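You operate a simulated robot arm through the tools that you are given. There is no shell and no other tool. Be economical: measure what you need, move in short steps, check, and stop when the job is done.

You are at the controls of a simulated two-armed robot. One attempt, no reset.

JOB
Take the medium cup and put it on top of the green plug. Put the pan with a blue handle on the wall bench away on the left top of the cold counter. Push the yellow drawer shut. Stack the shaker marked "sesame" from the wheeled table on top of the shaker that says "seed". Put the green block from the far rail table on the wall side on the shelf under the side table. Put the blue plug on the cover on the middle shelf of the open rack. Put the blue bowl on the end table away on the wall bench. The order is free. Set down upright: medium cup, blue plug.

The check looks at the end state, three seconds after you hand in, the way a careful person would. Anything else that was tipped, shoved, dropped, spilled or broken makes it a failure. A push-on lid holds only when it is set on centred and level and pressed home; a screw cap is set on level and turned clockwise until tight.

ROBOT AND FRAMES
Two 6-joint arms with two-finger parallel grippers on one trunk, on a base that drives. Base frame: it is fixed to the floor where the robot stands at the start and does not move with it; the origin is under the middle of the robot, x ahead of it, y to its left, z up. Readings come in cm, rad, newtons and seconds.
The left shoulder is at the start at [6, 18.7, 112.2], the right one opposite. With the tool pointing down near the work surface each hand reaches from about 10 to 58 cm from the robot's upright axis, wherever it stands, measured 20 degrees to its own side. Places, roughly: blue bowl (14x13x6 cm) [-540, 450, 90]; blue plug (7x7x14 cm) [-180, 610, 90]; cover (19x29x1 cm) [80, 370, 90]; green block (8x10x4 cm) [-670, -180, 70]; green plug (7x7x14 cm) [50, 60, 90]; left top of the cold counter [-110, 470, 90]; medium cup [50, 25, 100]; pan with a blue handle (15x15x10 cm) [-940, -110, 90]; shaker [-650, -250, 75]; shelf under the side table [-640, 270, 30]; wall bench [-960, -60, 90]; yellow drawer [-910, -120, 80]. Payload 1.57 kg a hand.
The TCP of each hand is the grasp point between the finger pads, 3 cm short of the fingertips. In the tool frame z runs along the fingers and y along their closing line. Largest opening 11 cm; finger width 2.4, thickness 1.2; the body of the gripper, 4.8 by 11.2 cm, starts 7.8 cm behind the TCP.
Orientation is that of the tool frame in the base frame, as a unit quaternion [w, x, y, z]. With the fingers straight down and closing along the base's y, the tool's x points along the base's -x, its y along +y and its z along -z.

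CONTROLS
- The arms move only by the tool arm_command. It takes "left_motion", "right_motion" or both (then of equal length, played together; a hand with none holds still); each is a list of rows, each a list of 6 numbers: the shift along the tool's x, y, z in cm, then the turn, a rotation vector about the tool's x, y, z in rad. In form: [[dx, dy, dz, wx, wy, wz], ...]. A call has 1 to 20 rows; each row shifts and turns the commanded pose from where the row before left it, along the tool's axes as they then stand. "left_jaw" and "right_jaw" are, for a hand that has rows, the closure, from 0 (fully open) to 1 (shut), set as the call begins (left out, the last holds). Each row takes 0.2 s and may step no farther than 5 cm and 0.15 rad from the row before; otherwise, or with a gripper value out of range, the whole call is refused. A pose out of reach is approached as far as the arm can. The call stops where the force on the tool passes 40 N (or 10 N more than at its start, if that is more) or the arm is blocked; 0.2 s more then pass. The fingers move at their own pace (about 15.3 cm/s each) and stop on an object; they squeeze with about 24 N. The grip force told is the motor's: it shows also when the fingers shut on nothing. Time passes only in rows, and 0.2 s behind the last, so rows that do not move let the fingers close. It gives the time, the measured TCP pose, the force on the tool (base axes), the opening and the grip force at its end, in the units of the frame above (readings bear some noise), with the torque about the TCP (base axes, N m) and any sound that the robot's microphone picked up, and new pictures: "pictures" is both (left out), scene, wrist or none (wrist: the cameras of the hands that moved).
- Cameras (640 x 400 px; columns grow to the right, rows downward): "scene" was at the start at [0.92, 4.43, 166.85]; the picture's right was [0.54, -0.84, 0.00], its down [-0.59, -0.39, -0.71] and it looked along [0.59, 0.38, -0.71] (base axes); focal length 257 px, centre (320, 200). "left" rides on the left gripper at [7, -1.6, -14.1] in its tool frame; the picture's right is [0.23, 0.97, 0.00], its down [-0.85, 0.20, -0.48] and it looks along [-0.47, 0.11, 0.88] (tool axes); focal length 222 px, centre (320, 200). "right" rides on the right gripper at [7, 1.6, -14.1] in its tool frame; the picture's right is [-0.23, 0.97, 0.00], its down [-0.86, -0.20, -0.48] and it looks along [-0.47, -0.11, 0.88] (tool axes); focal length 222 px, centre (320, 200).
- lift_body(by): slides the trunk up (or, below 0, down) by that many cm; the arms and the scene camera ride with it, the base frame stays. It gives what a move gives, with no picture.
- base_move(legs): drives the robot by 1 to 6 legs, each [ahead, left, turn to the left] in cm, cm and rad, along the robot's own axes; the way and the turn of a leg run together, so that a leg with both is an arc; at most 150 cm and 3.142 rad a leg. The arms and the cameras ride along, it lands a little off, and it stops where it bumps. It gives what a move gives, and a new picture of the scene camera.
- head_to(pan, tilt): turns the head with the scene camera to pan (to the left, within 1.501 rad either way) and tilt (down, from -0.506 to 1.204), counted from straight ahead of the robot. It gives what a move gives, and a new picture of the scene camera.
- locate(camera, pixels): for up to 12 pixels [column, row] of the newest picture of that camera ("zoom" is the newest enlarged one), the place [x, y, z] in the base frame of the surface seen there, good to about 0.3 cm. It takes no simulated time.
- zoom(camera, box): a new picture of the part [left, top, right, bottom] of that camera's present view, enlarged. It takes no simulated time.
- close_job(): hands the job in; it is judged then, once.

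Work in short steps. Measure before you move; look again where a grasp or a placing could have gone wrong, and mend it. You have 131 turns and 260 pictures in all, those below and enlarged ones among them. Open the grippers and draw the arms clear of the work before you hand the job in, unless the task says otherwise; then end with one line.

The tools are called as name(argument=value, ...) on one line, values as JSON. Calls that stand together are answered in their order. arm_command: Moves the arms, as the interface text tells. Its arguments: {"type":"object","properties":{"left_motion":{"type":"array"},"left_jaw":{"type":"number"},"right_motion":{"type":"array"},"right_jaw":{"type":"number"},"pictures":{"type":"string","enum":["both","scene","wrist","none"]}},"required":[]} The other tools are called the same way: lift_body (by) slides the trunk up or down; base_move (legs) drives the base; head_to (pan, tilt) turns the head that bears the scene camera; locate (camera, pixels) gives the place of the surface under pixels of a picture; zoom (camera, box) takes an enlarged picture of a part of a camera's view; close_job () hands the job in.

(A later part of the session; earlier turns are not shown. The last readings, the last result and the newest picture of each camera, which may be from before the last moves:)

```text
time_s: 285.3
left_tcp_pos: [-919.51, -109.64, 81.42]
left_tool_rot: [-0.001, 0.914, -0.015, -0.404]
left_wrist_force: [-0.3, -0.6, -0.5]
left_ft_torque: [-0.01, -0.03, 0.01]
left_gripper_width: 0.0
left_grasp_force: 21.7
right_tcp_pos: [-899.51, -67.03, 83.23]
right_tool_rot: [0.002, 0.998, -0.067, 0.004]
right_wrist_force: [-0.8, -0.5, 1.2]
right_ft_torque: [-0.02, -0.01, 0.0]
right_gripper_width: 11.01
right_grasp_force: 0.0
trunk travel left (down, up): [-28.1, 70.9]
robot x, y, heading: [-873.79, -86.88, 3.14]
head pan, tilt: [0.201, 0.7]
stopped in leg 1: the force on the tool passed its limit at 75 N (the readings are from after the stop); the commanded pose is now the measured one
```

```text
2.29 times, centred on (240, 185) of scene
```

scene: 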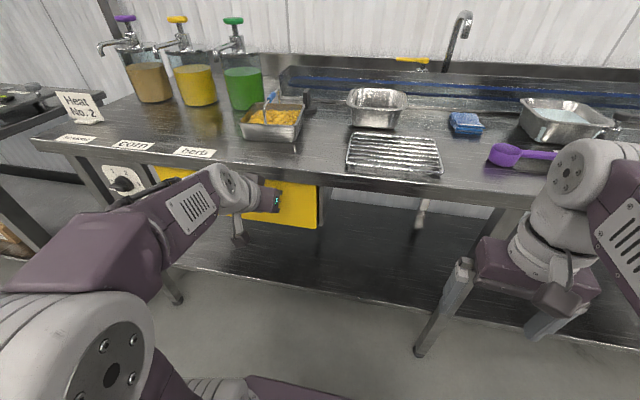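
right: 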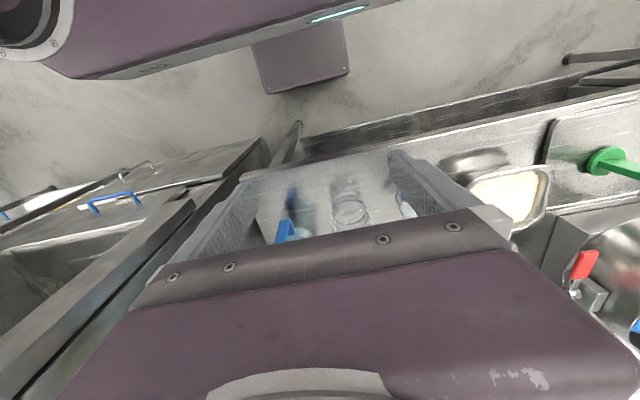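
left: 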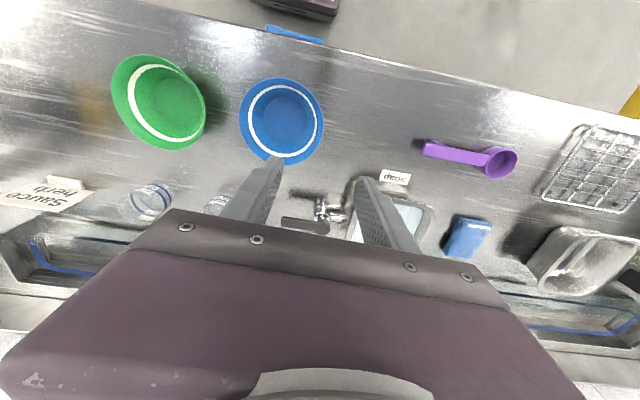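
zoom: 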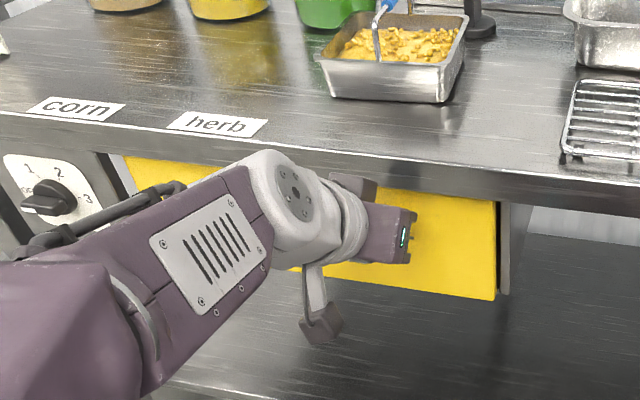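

The drawer is shut (force limit reached at bench line). I back off, raise the trunk, straighten the hand, and turn toward the wheeled and rail tables.

base_move(legs=[[-40, 0, 0]])

lift_body(by=40)

arm_command(left_motion=[[3, 0, 0, 0, 0.14, 0], [3, 0, 0, 0, 0.14, 0], [3, 0, 0, 0, 0.14, 0], [3, 0, 0, 0, 0.14, 0], [3, 0, 0, 0, 0.14, 0], [3, 0, 0, 0, 0.137, 0]], left_jaw=0, pictures="none")

base_move(legs=[[0, 80, 0], [0, 0, 3.14]])

head_to(pan=0.1, tilt=0.45)

```text
time_s: 287.8
left_tcp_pos: [-878.82, -109.6, 81.45]
left_tool_rot: [-0.002, 0.915, -0.017, -0.404]
left_wrist_force: [0.4, -0.5, -0.4]
left_ft_torque: [0.02, -0.02, -0.01]
left_gripper_width: 0.01
left_grasp_force: 21.4
right_tcp_pos: [-858.58, -67.01, 83.15]
right_tool_rot: [0.002, 0.998, -0.068, 0.004]
right_wrist_force: [-0.7, 0.3, -0.8]
right_ft_torque: [0.01, -0.01, -0.02]
right_gripper_width: 10.99
right_grasp_force: 0.1
trunk travel left (down, up): [-28.1, 70.9]
robot x, y, heading: [-832.89, -86.95, 3.142]
head pan, tilt: [0.201, 0.7]
```

scene: 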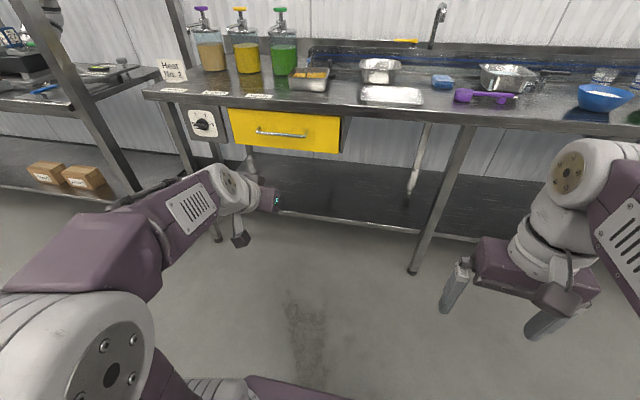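

```text
time_s: 291.6
left_tcp_pos: [-878.89, -109.56, 121.5]
left_tool_rot: [-0.001, 0.915, -0.017, -0.403]
left_wrist_force: [0.3, 0.1, -0.2]
left_ft_torque: [-0.02, 0.0, 0.0]
left_gripper_width: 0.03
left_grasp_force: 21.6
right_tcp_pos: [-858.63, -67.0, 123.16]
right_tool_rot: [0.002, 0.998, -0.068, 0.004]
right_wrist_force: [0.2, 0.1, -0.4]
right_ft_torque: [0.01, 0.02, 0.0]
right_gripper_width: 10.99
right_grasp_force: 0.1
trunk travel left (down, up): [-68.1, 30.9]
robot x, y, heading: [-833.15, -86.95, 3.14]
head pan, tilt: [0.201, 0.7]
```

```text
time_s: 293.0
left_tcp_pos: [-863.4, -110.2, 113.31]
left_tool_rot: [0.006, 1.0, -0.015, 0.003]
left_wrist_force: [-0.7, 0.0, 0.5]
left_ft_torque: [-0.02, -0.01, 0.03]
left_gripper_width: 11.0
left_grasp_force: 0.0
right_tcp_pos: [-858.57, -67.0, 123.25]
right_tool_rot: [0.002, 0.998, -0.068, 0.005]
right_wrist_force: [-0.4, 0.0, 0.0]
right_ft_torque: [0.02, -0.01, 0.0]
right_gripper_width: 11.0
right_grasp_force: 0.0
trunk travel left (down, up): [-68.1, 30.9]
robot x, y, heading: [-832.91, -86.45, 3.143]
head pan, tilt: [0.201, 0.7]
```

```text
time_s: 304.8
left_tcp_pos: [-803.28, -143.93, 113.37]
left_tool_rot: [-0.003, 0.005, 1.0, 0.006]
left_wrist_force: [-0.2, -0.5, 0.1]
left_ft_torque: [-0.04, -0.01, -0.03]
left_gripper_width: 11.0
left_grasp_force: 0.0
right_tcp_pos: [-807.23, -187.06, 123.21]
right_tool_rot: [-0.005, 0.058, 0.998, 0.002]
right_wrist_force: [0.0, 0.6, -0.4]
right_ft_torque: [0.0, -0.03, -0.03]
right_gripper_width: 10.99
right_grasp_force: 0.0
trunk travel left (down, up): [-68.1, 30.9]
robot x, y, heading: [-833.12, -167.78, 0.018]
head pan, tilt: [0.201, 0.7]
```

scene: 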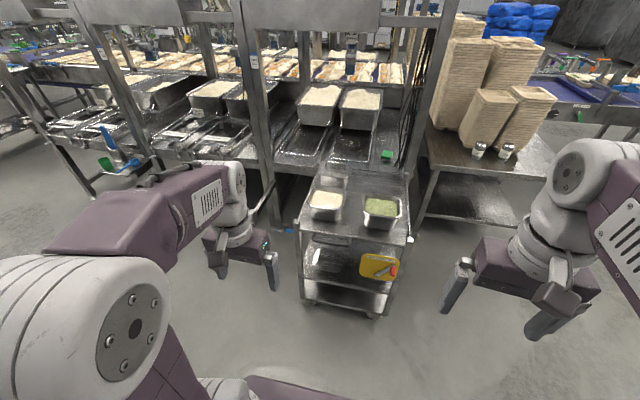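

```text
time_s: 305.5
left_tcp_pos: [-803.28, -143.81, 113.24]
left_tool_rot: [-0.002, 0.005, 1.0, 0.006]
left_wrist_force: [-1.1, 0.1, -1.2]
left_ft_torque: [0.03, -0.01, 0.0]
left_gripper_width: 10.99
left_grasp_force: 0.0
right_tcp_pos: [-807.17, -187.07, 123.16]
right_tool_rot: [-0.005, 0.058, 0.998, 0.002]
right_wrist_force: [-0.1, 0.3, 0.0]
right_ft_torque: [-0.02, -0.02, 0.02]
right_gripper_width: 10.98
right_grasp_force: 0.1
trunk travel left (down, up): [-68.1, 30.9]
robot x, y, heading: [-833.27, -167.37, 0.015]
head pan, tilt: [0.099, 0.45]
```

scene: 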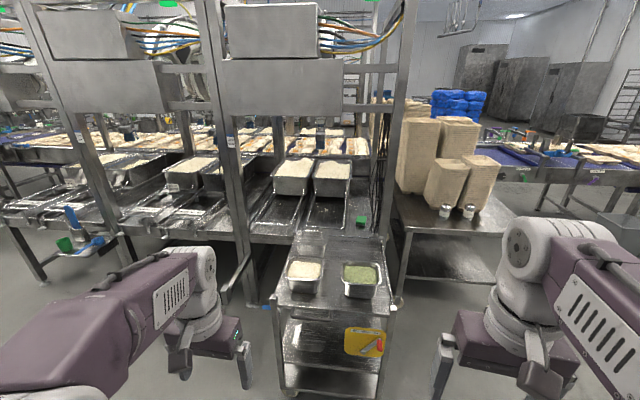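

I see a green block at (361,220) and two shakers at (447,212),(469,212). I zoom and locate.

zoom(camera="scene", box=[240, 170, 520, 340])

locate(camera="scene", pixels=[[361, 220], [447, 206], [447, 215], [469, 206], [469, 216], [300, 275], [360, 280], [400, 225], [420, 225], [340, 310], [500, 225], [480, 230]])

```text
2.29 times, centred on (380, 255) of scene
```

zoom: 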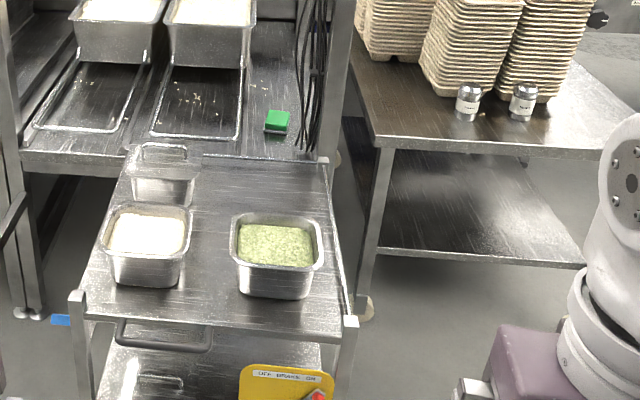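

```text
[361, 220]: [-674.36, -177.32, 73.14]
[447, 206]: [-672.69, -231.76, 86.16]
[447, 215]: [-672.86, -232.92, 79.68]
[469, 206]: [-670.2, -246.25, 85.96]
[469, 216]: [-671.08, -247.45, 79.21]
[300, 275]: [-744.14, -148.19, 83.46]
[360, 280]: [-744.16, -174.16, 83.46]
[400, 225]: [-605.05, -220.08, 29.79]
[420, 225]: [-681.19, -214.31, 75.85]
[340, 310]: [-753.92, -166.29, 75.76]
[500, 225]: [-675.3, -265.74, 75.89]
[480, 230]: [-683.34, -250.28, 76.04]
```

I zoom tightly on the shakers to read labels.

zoom(camera="scene", box=[425, 190, 495, 235])

zoom(camera="scene", box=[380, 180, 560, 350])

```text
8.89 times, centred on (460, 212) of scene
```

zoom: 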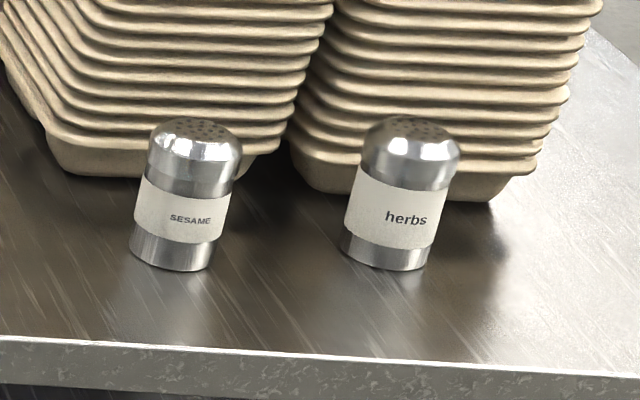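

```text
2.35 times, centred on (470, 265) of scene
```

zoom: 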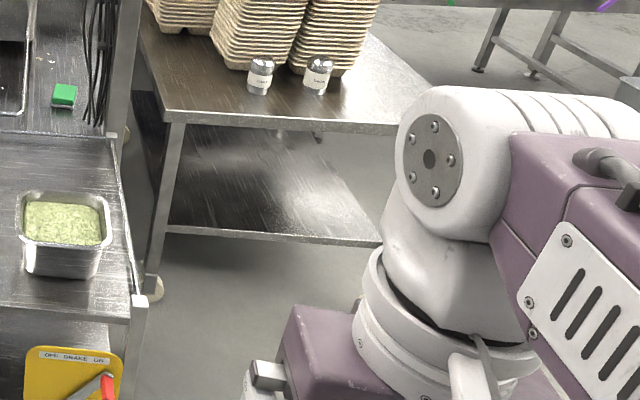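

One reads SESAME, the other herbs; the "seed" shaker must be elsewhere, likely on the far side of this bread-tray table. I move round to its right side and look.

base_move(legs=[[0, -130, -0.015], [55, 0, 0]])

head_to(pan=0.25, tilt=0.5)

```text
time_s: 314.8
left_tcp_pos: [-747.02, -274.17, 113.46]
left_tool_rot: [-0.003, 0.009, 1.0, 0.005]
left_wrist_force: [-0.5, -0.4, 0.5]
left_ft_torque: [0.01, 0.02, 0.02]
left_gripper_width: 11.0
left_grasp_force: 0.1
right_tcp_pos: [-751.38, -317.36, 123.22]
right_tool_rot: [-0.004, 0.062, 0.998, 0.003]
right_wrist_force: [0.1, -0.3, -1.0]
right_ft_torque: [-0.01, -0.02, -0.02]
right_gripper_width: 11.01
right_grasp_force: 0.1
trunk travel left (down, up): [-68.1, 30.9]
robot x, y, heading: [-777.23, -297.8, 0.011]
head pan, tilt: [0.099, 0.45]
```

scene: 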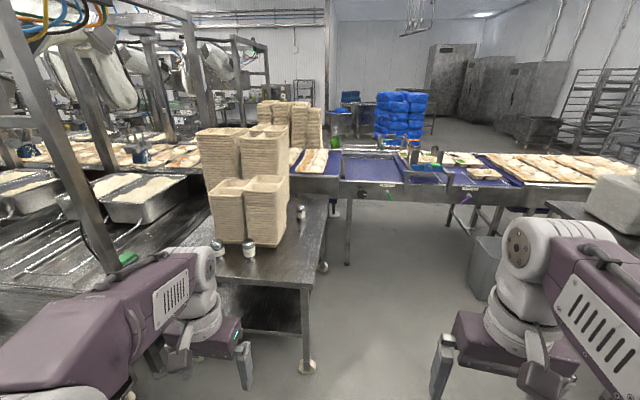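

```text
time_s: 315.5
left_tcp_pos: [-747.12, -274.22, 113.37]
left_tool_rot: [-0.003, 0.009, 1.0, 0.006]
left_wrist_force: [0.9, 0.7, 0.7]
left_ft_torque: [-0.03, 0.01, -0.03]
left_gripper_width: 10.99
left_grasp_force: 0.0
right_tcp_pos: [-751.3, -317.28, 123.16]
right_tool_rot: [-0.004, 0.062, 0.998, 0.002]
right_wrist_force: [0.1, 0.5, 0.3]
right_ft_torque: [-0.01, 0.04, 0.0]
right_gripper_width: 11.0
right_grasp_force: 0.0
trunk travel left (down, up): [-68.1, 30.9]
robot x, y, heading: [-777.18, -297.61, 0.009]
head pan, tilt: [0.25, 0.499]
```

scene: 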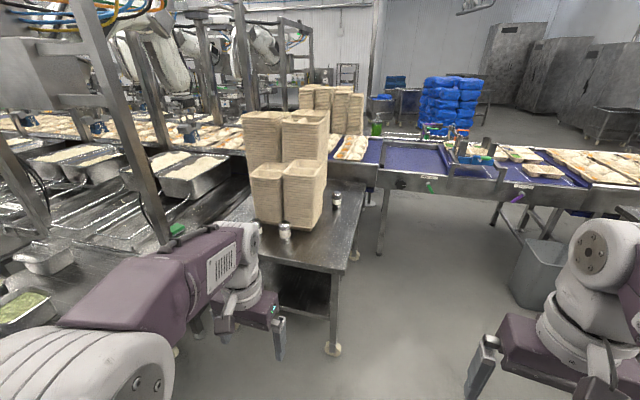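

A third shaker stands at (336,200). I zoom and locate all three.

zoom(camera="scene", box=[320, 185, 355, 215])

locate(camera="scene", pixels=[[336, 194], [336, 204], [285, 224], [285, 236], [258, 222], [258, 232], [345, 265], [355, 215], [320, 290], [322, 180], [300, 212], [330, 345]])

```text
13.33 times, centred on (338, 200) of scene
```

zoom: 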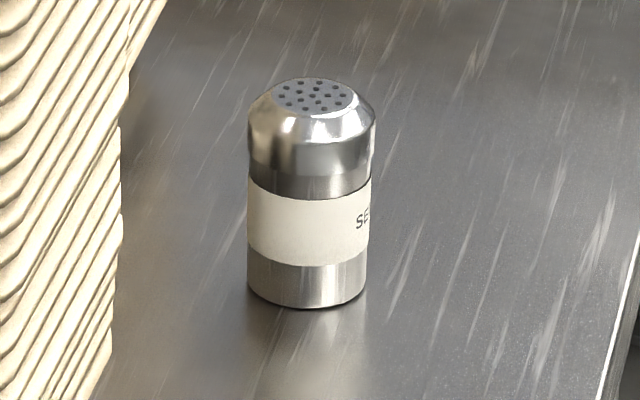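

```text
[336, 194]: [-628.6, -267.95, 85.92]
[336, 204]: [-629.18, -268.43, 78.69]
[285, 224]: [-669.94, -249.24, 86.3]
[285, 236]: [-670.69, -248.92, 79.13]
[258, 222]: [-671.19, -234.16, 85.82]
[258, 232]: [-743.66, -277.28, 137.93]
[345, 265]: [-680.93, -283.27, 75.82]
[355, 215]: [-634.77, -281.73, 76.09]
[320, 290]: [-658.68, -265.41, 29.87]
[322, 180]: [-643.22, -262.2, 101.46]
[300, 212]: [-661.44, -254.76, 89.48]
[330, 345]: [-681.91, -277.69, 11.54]
```

It reads "SE(ED)", with the sesame shaker at (-671,-233). I check the space on the table's south-east side for the placing stance.

locate(camera="scene", pixels=[[380, 250], [375, 190], [440, 190], [500, 220], [520, 280], [362, 165], [352, 200], [338, 190], [331, 160], [326, 200], [420, 300]])

base_move(legs=[[0, 45, 0], [45, 0, 0]])

head_to(pan=0.2, tilt=0.85)

```text
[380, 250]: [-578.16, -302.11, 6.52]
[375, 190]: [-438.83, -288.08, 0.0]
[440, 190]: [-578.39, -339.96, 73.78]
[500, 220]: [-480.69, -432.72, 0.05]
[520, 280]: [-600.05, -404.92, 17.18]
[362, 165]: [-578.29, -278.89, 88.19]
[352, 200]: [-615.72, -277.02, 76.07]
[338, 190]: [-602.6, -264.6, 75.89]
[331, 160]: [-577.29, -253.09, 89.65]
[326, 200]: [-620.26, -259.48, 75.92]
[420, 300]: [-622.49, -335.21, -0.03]
```

```text
time_s: 320.6
left_tcp_pos: [-702.27, -228.63, 113.5]
left_tool_rot: [-0.002, 0.011, 1.0, 0.005]
left_wrist_force: [-0.7, 1.0, 0.2]
left_ft_torque: [-0.02, -0.01, -0.02]
left_gripper_width: 11.01
left_grasp_force: 0.1
right_tcp_pos: [-706.66, -271.65, 123.14]
right_tool_rot: [-0.004, 0.064, 0.998, 0.003]
right_wrist_force: [0.1, -0.4, 0.2]
right_ft_torque: [0.01, 0.0, 0.0]
right_gripper_width: 11.01
right_grasp_force: 0.0
trunk travel left (down, up): [-68.1, 30.9]
robot x, y, heading: [-732.62, -252.37, 0.006]
head pan, tilt: [0.25, 0.499]
```

scene: 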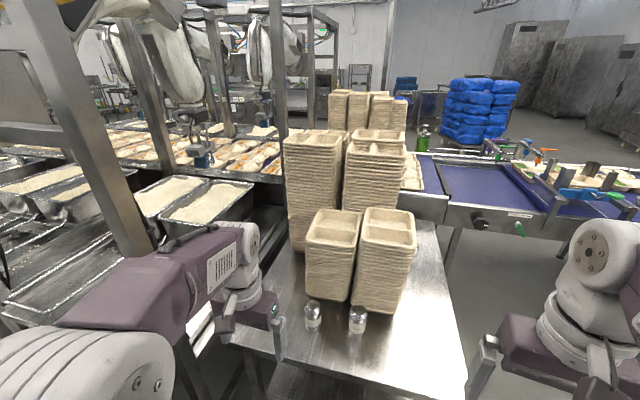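

```text
time_s: 321.4
left_tcp_pos: [-702.14, -228.63, 113.36]
left_tool_rot: [-0.003, 0.012, 1.0, 0.005]
left_wrist_force: [0.5, 1.0, 0.0]
left_ft_torque: [-0.01, 0.01, 0.01]
left_gripper_width: 11.01
left_grasp_force: 0.1
right_tcp_pos: [-706.53, -271.82, 123.22]
right_tool_rot: [-0.004, 0.063, 0.998, 0.001]
right_wrist_force: [0.0, 0.5, 0.0]
right_ft_torque: [0.04, 0.0, 0.01]
right_gripper_width: 11.0
right_grasp_force: 0.2
trunk travel left (down, up): [-68.1, 30.9]
robot x, y, heading: [-732.36, -252.11, 0.004]
head pan, tilt: [0.201, 0.85]
```

scene: 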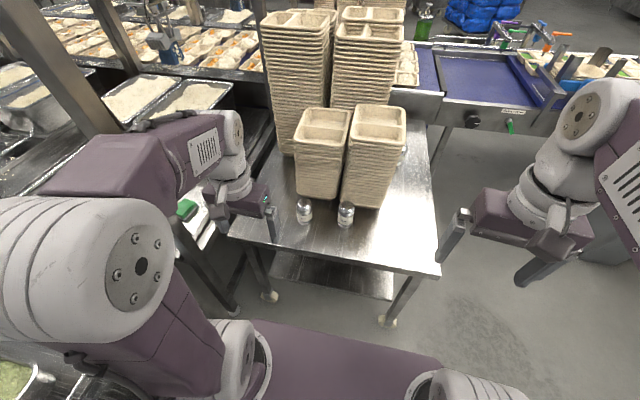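

I locate the sesame shaker precisely from here and from its neighbours.

locate(camera="scene", pixels=[[304, 204], [300, 212], [309, 212], [304, 218], [346, 208], [300, 190], [240, 235], [268, 225], [298, 205], [310, 205]])

zoom(camera="scene", box=[250, 170, 390, 250])

```text
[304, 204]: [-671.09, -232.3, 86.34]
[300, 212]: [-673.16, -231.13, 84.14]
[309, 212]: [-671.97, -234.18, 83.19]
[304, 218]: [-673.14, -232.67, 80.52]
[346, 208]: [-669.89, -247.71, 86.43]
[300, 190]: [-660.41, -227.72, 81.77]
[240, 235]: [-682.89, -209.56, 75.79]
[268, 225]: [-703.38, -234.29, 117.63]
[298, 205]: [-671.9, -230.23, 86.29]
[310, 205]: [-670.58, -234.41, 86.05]
```

```text
4.57 times, centred on (320, 210) of scene
```

zoom: 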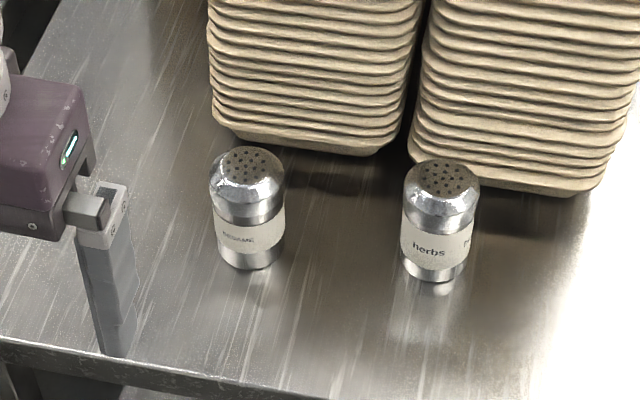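

Sesame's centre is about (-670.9, -232.4), top z 86.5. I come closer, lower the trunk 10 cm, and bring the hand over it.

base_move(legs=[[8, 0, 0]])

lift_body(by=-10)

arm_command(left_motion=[[-4.6, -0.7, 0, 0, 0, 0], [-4.6, -0.7, 0, 0, 0, 0], [-4.6, -0.8, 0, 0, 0, 0], [-4.6, -0.8, 0, 0, 0, 0], [-4.6, -0.8, 0, 0, 0, 0]], left_jaw=0.3, pictures="wrist")

```text
time_s: 322.5
left_tcp_pos: [-694.25, -228.74, 113.44]
left_tool_rot: [-0.002, 0.011, 1.0, 0.005]
left_wrist_force: [-0.9, -0.4, 0.1]
left_ft_torque: [0.02, 0.02, 0.0]
left_gripper_width: 11.02
left_grasp_force: 0.0
right_tcp_pos: [-698.56, -271.81, 123.3]
right_tool_rot: [-0.004, 0.064, 0.998, 0.002]
right_wrist_force: [-1.0, 0.5, 0.2]
right_ft_torque: [0.05, 0.01, -0.03]
right_gripper_width: 11.0
right_grasp_force: 0.0
trunk travel left (down, up): [-68.1, 30.9]
robot x, y, heading: [-724.54, -252.12, -0.002]
head pan, tilt: [0.201, 0.85]
```

scene: 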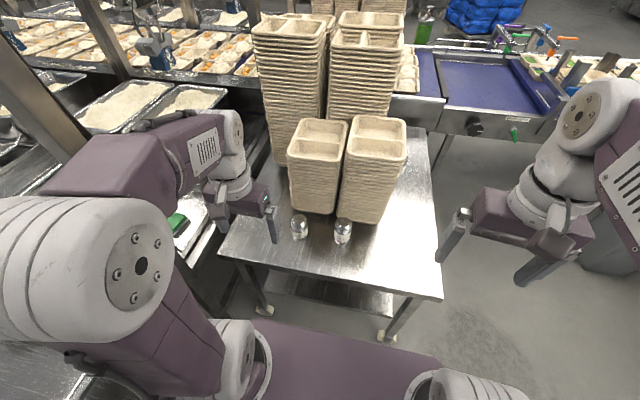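

```text
time_s: 323.8
left_tcp_pos: [-694.04, -228.6, 103.41]
left_tool_rot: [-0.003, 0.011, 1.0, 0.006]
left_wrist_force: [-0.6, 0.7, -0.2]
left_ft_torque: [-0.02, 0.0, 0.02]
left_gripper_width: 11.0
left_grasp_force: 0.1
right_tcp_pos: [-698.54, -271.7, 113.32]
right_tool_rot: [-0.004, 0.064, 0.998, 0.002]
right_wrist_force: [-0.2, -0.3, 0.2]
right_ft_torque: [0.04, -0.01, -0.01]
right_gripper_width: 10.99
right_grasp_force: 0.1
trunk travel left (down, up): [-58.1, 40.9]
robot x, y, heading: [-724.51, -252.33, 0.003]
head pan, tilt: [0.201, 0.85]
```

```text
time_s: 325.0
left_tcp_pos: [-671.07, -232.92, 102.86]
left_tool_rot: [-0.004, 0.012, 1.0, 0.005]
left_wrist_force: [-0.3, 0.4, 0.8]
left_ft_torque: [0.0, 0.03, -0.04]
left_gripper_width: 7.72
left_grasp_force: 0.0
right_tcp_pos: [-698.28, -271.81, 113.11]
right_tool_rot: [-0.006, 0.064, 0.998, 0.002]
right_wrist_force: [0.7, -0.1, -0.4]
right_ft_torque: [0.01, 0.01, -0.01]
right_gripper_width: 11.0
right_grasp_force: 0.0
trunk travel left (down, up): [-58.1, 40.9]
robot x, y, heading: [-724.44, -252.13, 0.009]
head pan, tilt: [0.201, 0.85]
```

left: 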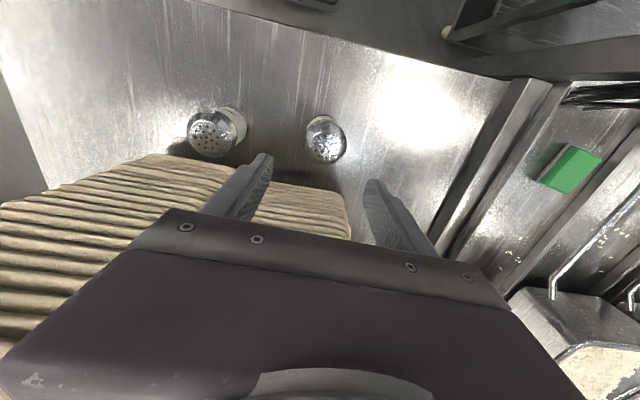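

The shaker is centred below. I refine by locate (and note the green block), then descend and close.

locate(camera="left", pixels=[[324, 147], [310, 150], [339, 145], [324, 122], [572, 168], [545, 180], [600, 155], [555, 150], [570, 190], [500, 120]])

arm_command(left_motion=[[0, 0.4, 4.5, 0, 0, 0], [0, 0, 4.5, 0, 0, 0], [0, 0, 4.5, 0, 0, 0]], pictures="wrist")

```text
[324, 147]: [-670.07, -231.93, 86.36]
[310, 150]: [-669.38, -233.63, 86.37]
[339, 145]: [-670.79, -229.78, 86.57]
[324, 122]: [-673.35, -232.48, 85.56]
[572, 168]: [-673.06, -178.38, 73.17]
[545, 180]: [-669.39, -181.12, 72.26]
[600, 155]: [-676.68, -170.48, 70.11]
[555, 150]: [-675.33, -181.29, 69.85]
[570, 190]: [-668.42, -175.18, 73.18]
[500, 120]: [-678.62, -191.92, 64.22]
```

```text
time_s: 325.8
left_tcp_pos: [-671.25, -232.24, 89.44]
left_tool_rot: [-0.002, 0.011, 1.0, 0.006]
left_wrist_force: [-0.2, 0.1, 0.2]
left_ft_torque: [0.0, 0.02, 0.0]
left_gripper_width: 7.7
left_grasp_force: 0.0
right_tcp_pos: [-698.41, -271.74, 113.14]
right_tool_rot: [-0.004, 0.063, 0.998, 0.002]
right_wrist_force: [0.0, 0.2, 0.6]
right_ft_torque: [0.0, -0.03, 0.01]
right_gripper_width: 10.99
right_grasp_force: 0.0
trunk travel left (down, up): [-58.1, 40.9]
robot x, y, heading: [-724.16, -252.15, 0.005]
head pan, tilt: [0.201, 0.85]
```

left: 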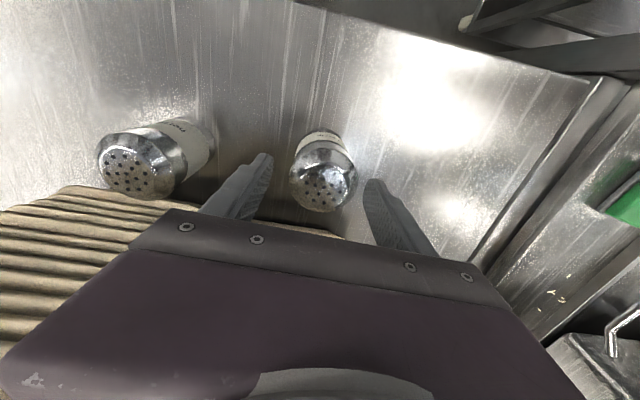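

I lower 7.2 cm, close, and lift.

arm_command(left_motion=[[-0.4, 0, 3.6, 0, 0, 0], [0, 0, 3.6, 0, 0, 0]], pictures="none")

arm_command(left_motion=[[0, 0, 0, 0, 0, 0], [0, 0, 0, 0, 0, 0], [0, 0, 0, 0, 0, 0]], left_jaw=1, pictures="none")

arm_command(left_motion=[[0, 0, -4, 0, 0, 0], [0, 0, -5, 0, 0, 0], [0, 0, -5, 0, 0, 0], [0, 0, -5, 0, 0, 0]], pictures="wrist")

```text
time_s: 326.4
left_tcp_pos: [-670.87, -232.55, 82.32]
left_tool_rot: [-0.003, 0.012, 1.0, 0.006]
left_wrist_force: [-0.7, 0.1, -0.1]
left_ft_torque: [-0.01, 0.01, 0.04]
left_gripper_width: 7.7
left_grasp_force: 0.1
right_tcp_pos: [-698.49, -271.71, 113.35]
right_tool_rot: [-0.004, 0.064, 0.998, 0.002]
right_wrist_force: [-0.2, 0.2, 0.0]
right_ft_torque: [-0.04, -0.02, -0.03]
right_gripper_width: 11.0
right_grasp_force: 0.0
trunk travel left (down, up): [-58.1, 40.9]
robot x, y, heading: [-724.13, -251.98, 0.005]
head pan, tilt: [0.201, 0.85]
```

```text
time_s: 327.2
left_tcp_pos: [-670.98, -232.54, 82.52]
left_tool_rot: [-0.003, 0.011, 1.0, 0.005]
left_wrist_force: [-0.2, -0.3, -0.1]
left_ft_torque: [-0.08, 0.06, 0.0]
left_gripper_width: 5.89
left_grasp_force: 24.0
right_tcp_pos: [-698.46, -271.76, 113.19]
right_tool_rot: [-0.004, 0.064, 0.998, 0.003]
right_wrist_force: [0.0, 0.1, -0.5]
right_ft_torque: [0.0, -0.01, 0.03]
right_gripper_width: 11.0
right_grasp_force: 0.1
trunk travel left (down, up): [-58.1, 40.9]
robot x, y, heading: [-724.36, -252.62, 0.009]
head pan, tilt: [0.201, 0.85]
```

```text
time_s: 328.2
left_tcp_pos: [-670.76, -232.37, 101.4]
left_tool_rot: [-0.003, 0.012, 1.0, 0.006]
left_wrist_force: [-0.1, 0.2, -1.1]
left_ft_torque: [0.01, 0.01, 0.03]
left_gripper_width: 5.93
left_grasp_force: 23.9
right_tcp_pos: [-698.48, -271.77, 113.28]
right_tool_rot: [-0.005, 0.064, 0.998, 0.002]
right_wrist_force: [-0.4, -0.2, -0.7]
right_ft_torque: [0.01, -0.03, 0.01]
right_gripper_width: 11.0
right_grasp_force: 0.0
trunk travel left (down, up): [-58.1, 40.9]
robot x, y, heading: [-724.27, -252.26, 0.005]
head pan, tilt: [0.201, 0.85]
```

left: 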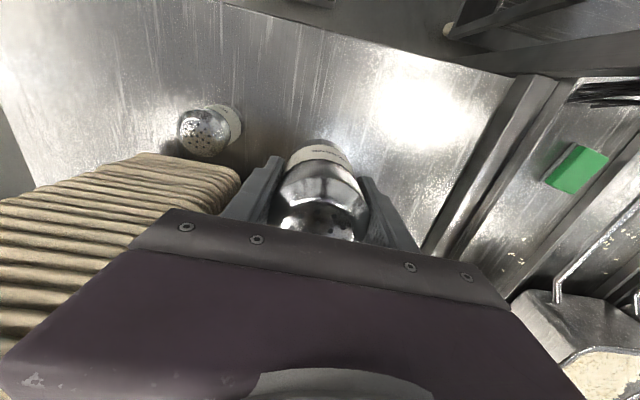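

Held (5.9 cm wide). I raise the trunk, and drive around to the table's south side, turning left toward the seed shaker.

lift_body(by=10)

base_move(legs=[[-50, 0, 0], [0, -75, 0], [134, 0, 0], [0, 0, 1.2]])

head_to(pan=0.1, tilt=0.9)

```text
time_s: 329.6
left_tcp_pos: [-670.6, -232.37, 111.36]
left_tool_rot: [-0.002, 0.012, 1.0, 0.005]
left_wrist_force: [-0.2, -0.9, -1.2]
left_ft_torque: [-0.01, 0.05, 0.0]
left_gripper_width: 5.9
left_grasp_force: 23.5
right_tcp_pos: [-698.56, -271.58, 123.15]
right_tool_rot: [-0.004, 0.063, 0.998, 0.002]
right_wrist_force: [-0.7, 0.5, 0.1]
right_ft_torque: [0.0, 0.0, 0.0]
right_gripper_width: 11.03
right_grasp_force: 0.1
trunk travel left (down, up): [-68.1, 30.9]
robot x, y, heading: [-724.4, -252.14, 0.006]
head pan, tilt: [0.201, 0.85]
```

```text
time_s: 345.3
left_tcp_pos: [-640.02, -271.29, 111.35]
left_tool_rot: [-0.005, -0.544, 0.839, 0.003]
left_wrist_force: [-0.5, 0.1, -1.2]
left_ft_torque: [-0.02, -0.03, -0.01]
left_gripper_width: 5.92
left_grasp_force: 24.0
right_tcp_pos: [-614.25, -312.21, 123.17]
right_tool_rot: [-0.005, -0.5, 0.866, -0.001]
right_wrist_force: [-0.6, -0.4, 0.1]
right_ft_torque: [-0.02, 0.0, 0.01]
right_gripper_width: 11.0
right_grasp_force: 0.1
trunk travel left (down, up): [-68.1, 30.9]
robot x, y, heading: [-642.07, -328.4, 1.182]
head pan, tilt: [0.201, 0.85]
```

scene: 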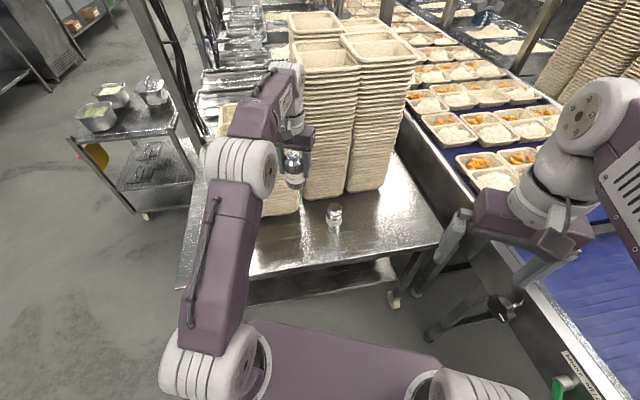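

```text
time_s: 346.0
left_tcp_pos: [-639.95, -271.24, 111.36]
left_tool_rot: [-0.004, -0.544, 0.839, 0.003]
left_wrist_force: [-0.7, -0.3, -2.1]
left_ft_torque: [-0.01, -0.03, -0.05]
left_gripper_width: 5.92
left_grasp_force: 23.9
right_tcp_pos: [-614.38, -312.08, 123.26]
right_tool_rot: [-0.004, -0.5, 0.866, -0.001]
right_wrist_force: [0.3, -0.2, 0.2]
right_ft_torque: [0.02, 0.01, 0.02]
right_gripper_width: 10.99
right_grasp_force: 0.1
trunk travel left (down, up): [-68.1, 30.9]
robot x, y, heading: [-642.31, -328.41, 1.178]
head pan, tilt: [0.099, 0.901]
```

scene: 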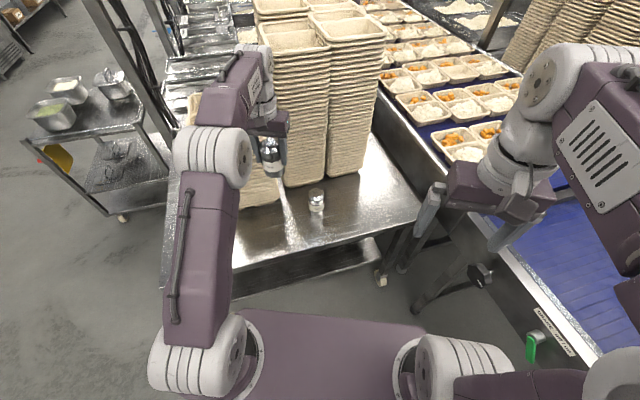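

I zoom on the seed shaker to read its label and measure its top.

zoom(camera="scene", box=[256, 140, 356, 230])

locate(camera="zoom", pixels=[[385, 330], [385, 315], [345, 335], [425, 335], [385, 385], [350, 370], [420, 372], [440, 270], [280, 300], [385, 345], [60, 150]])

```text
4.44 times, centred on (306, 185) of scene
```

zoom: 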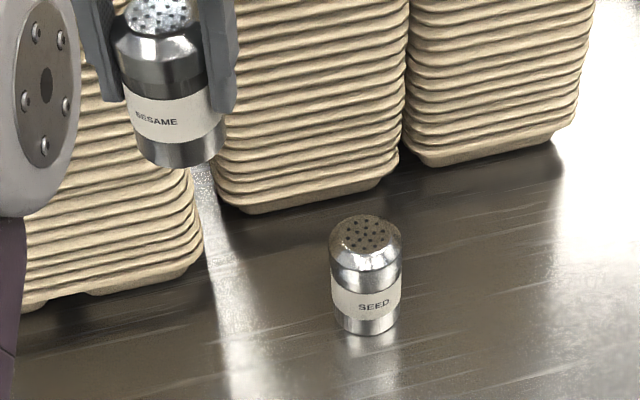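

```text
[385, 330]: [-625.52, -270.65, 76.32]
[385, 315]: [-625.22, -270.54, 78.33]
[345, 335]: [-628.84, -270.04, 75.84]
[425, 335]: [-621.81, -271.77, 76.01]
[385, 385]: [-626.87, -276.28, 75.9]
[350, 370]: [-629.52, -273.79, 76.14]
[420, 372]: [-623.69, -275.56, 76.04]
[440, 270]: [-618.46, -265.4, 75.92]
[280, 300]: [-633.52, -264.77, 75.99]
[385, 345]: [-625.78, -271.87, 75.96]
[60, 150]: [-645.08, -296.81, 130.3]
```

It reads SEED. I locate its top.

locate(camera="zoom", pixels=[[365, 232], [365, 220], [365, 246], [335, 250], [397, 252], [365, 300], [337, 300], [399, 300], [345, 235], [386, 235]])

arm_command(left_motion=[[0, 0, 0, 0, 0, 0]], pictures="wrist")

```text
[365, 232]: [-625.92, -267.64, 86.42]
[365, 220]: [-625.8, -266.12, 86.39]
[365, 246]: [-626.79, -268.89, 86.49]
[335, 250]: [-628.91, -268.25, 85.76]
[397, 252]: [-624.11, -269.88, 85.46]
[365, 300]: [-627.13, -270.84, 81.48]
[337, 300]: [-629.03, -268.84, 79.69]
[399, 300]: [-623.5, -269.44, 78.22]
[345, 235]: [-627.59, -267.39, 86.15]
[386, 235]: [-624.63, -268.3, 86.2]
```

```text
time_s: 346.4
left_tcp_pos: [-639.96, -271.37, 111.49]
left_tool_rot: [-0.005, -0.545, 0.839, 0.003]
left_wrist_force: [-0.1, -0.1, -2.0]
left_ft_torque: [0.02, 0.03, 0.04]
left_gripper_width: 5.88
left_grasp_force: 24.2
right_tcp_pos: [-614.24, -312.17, 123.23]
right_tool_rot: [-0.004, -0.499, 0.867, -0.001]
right_wrist_force: [0.2, 0.1, 0.3]
right_ft_torque: [-0.01, 0.0, -0.03]
right_gripper_width: 11.03
right_grasp_force: 0.0
trunk travel left (down, up): [-68.1, 30.9]
robot x, y, heading: [-642.35, -328.44, 1.181]
head pan, tilt: [0.099, 0.901]
```

left: 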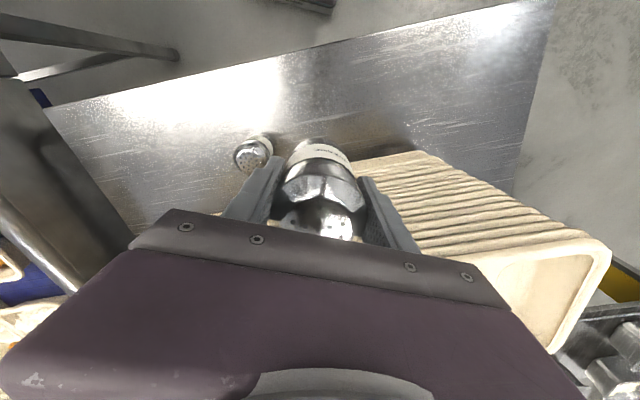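

I measure the held shaker relative to the hand.

locate(camera="left", pixels=[[318, 157], [318, 166], [320, 180], [312, 145], [296, 190], [345, 195], [320, 195]])

```text
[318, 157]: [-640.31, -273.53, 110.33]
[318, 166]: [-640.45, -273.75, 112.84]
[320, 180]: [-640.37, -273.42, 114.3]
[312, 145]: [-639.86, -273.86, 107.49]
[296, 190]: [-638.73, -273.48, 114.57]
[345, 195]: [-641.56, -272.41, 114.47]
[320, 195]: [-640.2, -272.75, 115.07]
```

Held shaker's axis is about (-639.8, -270.8); it must move ahead 8 and right 11.5. I check stack faces and strafe right first.

locate(camera="scene", pixels=[[300, 183], [318, 180], [340, 172], [325, 120], [350, 110], [325, 60], [365, 60], [290, 150]])

base_move(legs=[[0, -11.5, 0]])

```text
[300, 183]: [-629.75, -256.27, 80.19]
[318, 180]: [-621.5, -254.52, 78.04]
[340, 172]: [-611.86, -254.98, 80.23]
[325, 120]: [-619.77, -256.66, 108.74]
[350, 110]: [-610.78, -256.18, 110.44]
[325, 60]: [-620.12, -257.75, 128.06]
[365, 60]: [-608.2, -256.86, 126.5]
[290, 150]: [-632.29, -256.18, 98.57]
```

```text
time_s: 347.6
left_tcp_pos: [-629.27, -275.71, 111.44]
left_tool_rot: [-0.005, -0.544, 0.839, 0.004]
left_wrist_force: [-0.2, 0.0, -1.6]
left_ft_torque: [0.0, -0.01, 0.02]
left_gripper_width: 5.91
left_grasp_force: 24.4
right_tcp_pos: [-603.79, -316.54, 123.25]
right_tool_rot: [-0.004, -0.499, 0.867, -0.001]
right_wrist_force: [-0.2, 0.2, -0.4]
right_ft_torque: [0.0, 0.01, -0.02]
right_gripper_width: 11.01
right_grasp_force: 0.1
trunk travel left (down, up): [-68.1, 30.9]
robot x, y, heading: [-631.63, -332.2, 1.179]
head pan, tilt: [0.099, 0.901]
```

scene: 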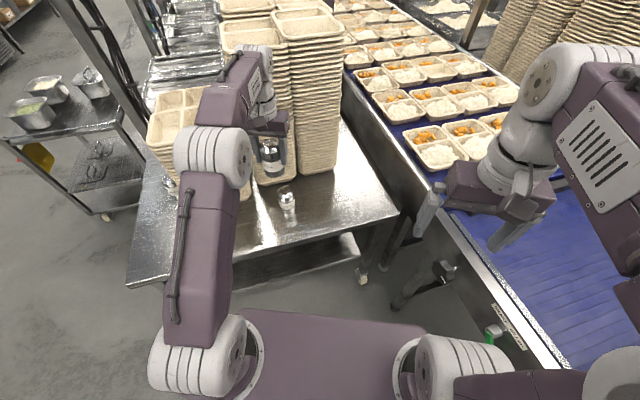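

Stack faces are 10 cm behind the seed shaker, fine. I go ahead 8 cm and lower the trunk 16 cm.

base_move(legs=[[8, 0, 0]])

lift_body(by=-16)

zoom(camera="scene", box=[230, 110, 330, 200])

arm_command(left_motion=[[0, 0, 0, 0, 0, 0]], pictures="wrist")

```text
time_s: 348.7
left_tcp_pos: [-626.27, -268.45, 111.53]
left_tool_rot: [-0.006, -0.544, 0.839, 0.003]
left_wrist_force: [0.1, 0.4, -1.7]
left_ft_torque: [-0.03, -0.01, 0.01]
left_gripper_width: 5.87
left_grasp_force: 23.9
right_tcp_pos: [-600.65, -309.36, 123.24]
right_tool_rot: [-0.004, -0.499, 0.866, 0.0]
right_wrist_force: [0.9, -0.9, 0.1]
right_ft_torque: [-0.01, -0.04, 0.01]
right_gripper_width: 10.99
right_grasp_force: 0.1
trunk travel left (down, up): [-68.1, 30.9]
robot x, y, heading: [-628.81, -325.63, 1.18]
head pan, tilt: [0.099, 0.901]
```

scene: 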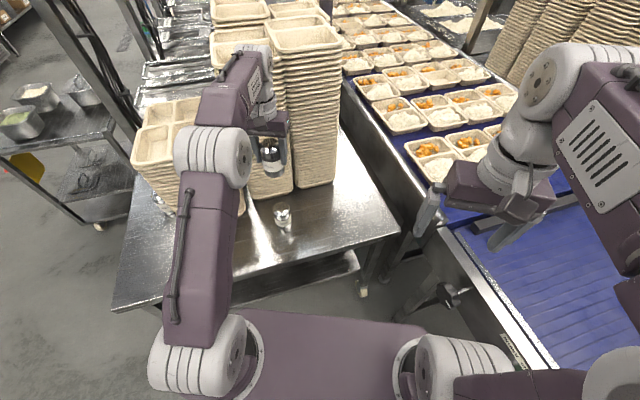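

```text
time_s: 350.5
left_tcp_pos: [-626.19, -268.43, 95.5]
left_tool_rot: [-0.005, -0.543, 0.839, 0.004]
left_wrist_force: [0.1, 0.2, -1.8]
left_ft_torque: [-0.03, 0.04, -0.03]
left_gripper_width: 5.87
left_grasp_force: 23.7
right_tcp_pos: [-600.7, -309.33, 107.25]
right_tool_rot: [-0.005, -0.499, 0.867, -0.001]
right_wrist_force: [-1.1, 0.8, -0.4]
right_ft_torque: [0.0, 0.0, 0.0]
right_gripper_width: 10.98
right_grasp_force: 0.2
trunk travel left (down, up): [-52.1, 46.9]
robot x, y, heading: [-628.87, -325.58, 1.176]
head pan, tilt: [0.099, 0.901]
```

```text
4.44 times, centred on (280, 155) of scene
```

zoom: 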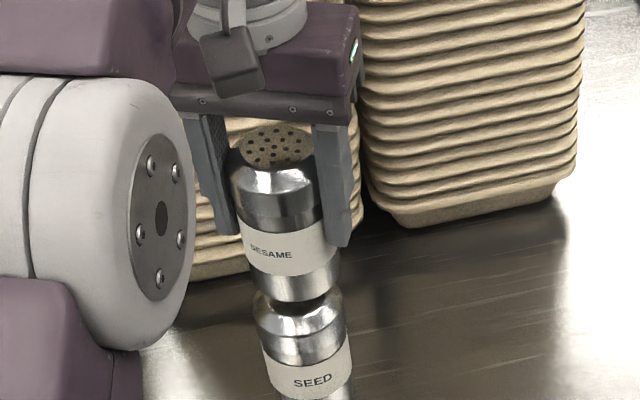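

```text
time_s: 350.9
left_tcp_pos: [-626.04, -268.28, 95.47]
left_tool_rot: [-0.005, -0.544, 0.839, 0.004]
left_wrist_force: [-1.3, -0.1, -1.3]
left_ft_torque: [0.0, 0.01, 0.0]
left_gripper_width: 5.88
left_grasp_force: 23.9
right_tcp_pos: [-600.71, -309.31, 107.21]
right_tool_rot: [-0.005, -0.498, 0.867, 0.0]
right_wrist_force: [0.2, 0.6, -0.3]
right_ft_torque: [-0.01, -0.01, -0.02]
right_gripper_width: 11.01
right_grasp_force: 0.1
trunk travel left (down, up): [-52.1, 46.9]
robot x, y, heading: [-628.42, -325.33, 1.176]
head pan, tilt: [0.099, 0.901]
```

left: 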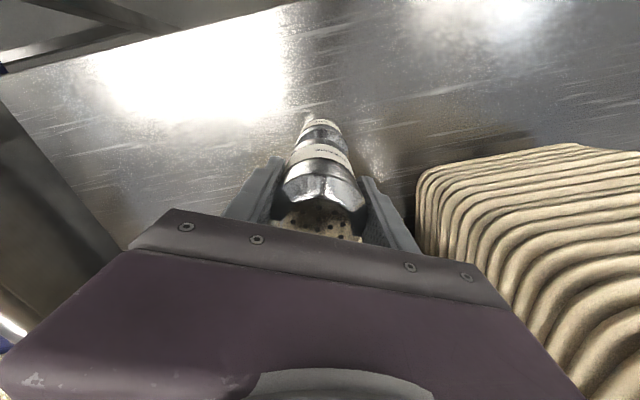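

Both shakers line up. I lower 2.2 cm by trunk, then small arm steps to contact.

lift_body(by=-2.2)

arm_command(left_motion=[[0, 0, 0.15, 0, 0, 0], [0, 0, 0.15, 0, 0, 0]], pictures="none")

zoom(camera="scene", box=[230, 110, 330, 200])

```text
time_s: 351.6
left_tcp_pos: [-626.25, -268.43, 93.36]
left_tool_rot: [-0.003, -0.544, 0.839, 0.003]
left_wrist_force: [0.2, 1.2, 14.9]
left_ft_torque: [0.01, -0.26, 0.05]
left_gripper_width: 5.88
left_grasp_force: 24.4
right_tcp_pos: [-600.71, -309.44, 105.08]
right_tool_rot: [-0.005, -0.499, 0.867, -0.001]
right_wrist_force: [0.5, -0.2, 0.1]
right_ft_torque: [0.0, 0.05, 0.01]
right_gripper_width: 11.01
right_grasp_force: 0.0
trunk travel left (down, up): [-49.9, 49.1]
robot x, y, heading: [-628.78, -325.19, 1.176]
head pan, tilt: [0.099, 0.901]
```

```text
time_s: 352.2
left_tcp_pos: [-626.04, -268.5, 93.15]
left_tool_rot: [-0.003, -0.544, 0.839, 0.004]
left_wrist_force: [0.7, 1.7, 18.0]
left_ft_torque: [0.03, -0.26, 0.12]
left_gripper_width: 5.88
left_grasp_force: 24.1
right_tcp_pos: [-600.63, -309.36, 105.11]
right_tool_rot: [-0.004, -0.498, 0.867, 0.0]
right_wrist_force: [-1.1, -0.1, 0.6]
right_ft_torque: [0.02, -0.01, 0.04]
right_gripper_width: 11.01
right_grasp_force: 0.1
trunk travel left (down, up): [-49.9, 49.1]
robot x, y, heading: [-629.0, -325.21, 1.181]
head pan, tilt: [0.099, 0.901]
```

```text
4.44 times, centred on (280, 155) of scene
```

zoom: 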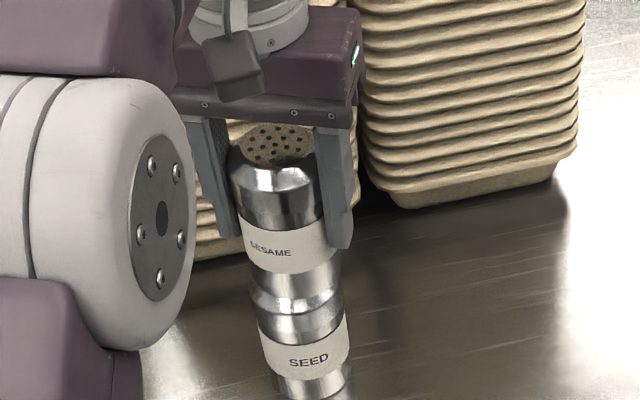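

Contact is made. I ease slightly, open, and rise.

arm_command(left_motion=[[0, 0, -0.2, 0, 0, 0], [0, 0, 0, 0, 0, 0]], pictures="none")

arm_command(left_motion=[[0, 0, 0, 0, 0, 0], [0, 0, 0, 0, 0, 0], [0, 0, 0, 0, 0, 0]], left_jaw=0.25, pictures="wrist")

lift_body(by=20)

base_move(legs=[[-25, 0, 0]])

```text
time_s: 352.8
left_tcp_pos: [-626.07, -268.34, 93.08]
left_tool_rot: [-0.006, -0.543, 0.84, 0.003]
left_wrist_force: [1.3, 0.2, 6.6]
left_ft_torque: [-0.01, -0.2, 0.01]
left_gripper_width: 5.86
left_grasp_force: 24.2
right_tcp_pos: [-600.66, -309.33, 105.03]
right_tool_rot: [-0.006, -0.498, 0.867, -0.001]
right_wrist_force: [-0.5, 0.5, 0.6]
right_ft_torque: [0.02, -0.01, 0.02]
right_gripper_width: 11.01
right_grasp_force: 0.1
trunk travel left (down, up): [-49.9, 49.1]
robot x, y, heading: [-628.49, -325.7, 1.176]
head pan, tilt: [0.099, 0.901]
```

```text
time_s: 353.6
left_tcp_pos: [-626.08, -268.34, 93.19]
left_tool_rot: [-0.006, -0.544, 0.839, 0.003]
left_wrist_force: [-0.7, 0.7, 0.9]
left_ft_torque: [-0.03, 0.01, -0.01]
left_gripper_width: 8.25
left_grasp_force: 0.1
right_tcp_pos: [-600.64, -309.15, 105.0]
right_tool_rot: [-0.005, -0.498, 0.867, 0.0]
right_wrist_force: [-0.5, 0.3, 0.6]
right_ft_torque: [0.02, -0.06, -0.02]
right_gripper_width: 11.01
right_grasp_force: 0.1
trunk travel left (down, up): [-49.9, 49.1]
robot x, y, heading: [-628.37, -325.56, 1.183]
head pan, tilt: [0.099, 0.901]
```

left: 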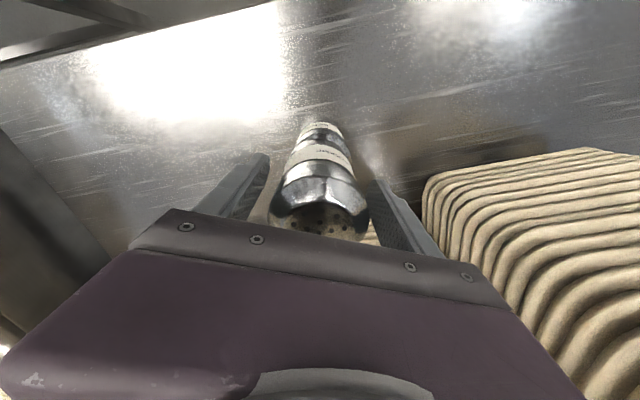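

```text
time_s: 355.7
left_tcp_pos: [-626.13, -268.31, 113.09]
left_tool_rot: [-0.005, -0.544, 0.839, 0.004]
left_wrist_force: [-0.2, 0.6, -0.1]
left_ft_torque: [-0.02, 0.0, -0.04]
left_gripper_width: 8.23
left_grasp_force: 0.1
right_tcp_pos: [-600.68, -309.16, 124.92]
right_tool_rot: [-0.005, -0.497, 0.867, -0.001]
right_wrist_force: [-0.8, -0.1, -0.4]
right_ft_torque: [-0.02, 0.02, 0.0]
right_gripper_width: 11.0
right_grasp_force: 0.1
trunk travel left (down, up): [-69.9, 29.1]
robot x, y, heading: [-628.79, -325.15, 1.176]
head pan, tilt: [0.099, 0.901]
```

```text
time_s: 357.6
left_tcp_pos: [-635.43, -291.13, 113.06]
left_tool_rot: [-0.006, -0.541, 0.841, 0.003]
left_wrist_force: [-0.1, 0.9, 0.0]
left_ft_torque: [0.01, 0.01, -0.02]
left_gripper_width: 8.24
left_grasp_force: 0.0
right_tcp_pos: [-610.0, -332.09, 124.93]
right_tool_rot: [-0.006, -0.497, 0.868, -0.001]
right_wrist_force: [1.6, 0.1, 0.4]
right_ft_torque: [0.0, 0.03, 0.03]
right_gripper_width: 10.98
right_grasp_force: 0.1
trunk travel left (down, up): [-69.9, 29.1]
robot x, y, heading: [-638.04, -348.15, 1.172]
head pan, tilt: [0.099, 0.901]
```

scene: 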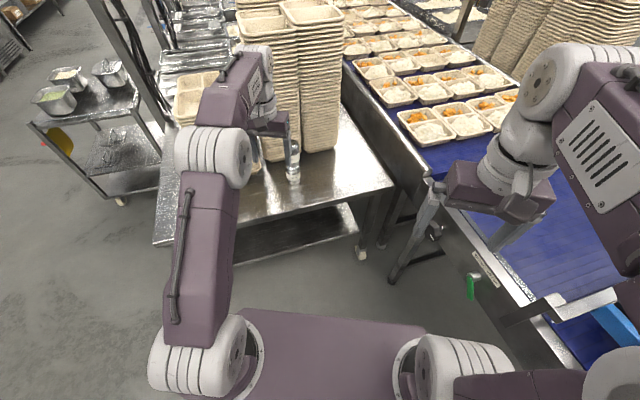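

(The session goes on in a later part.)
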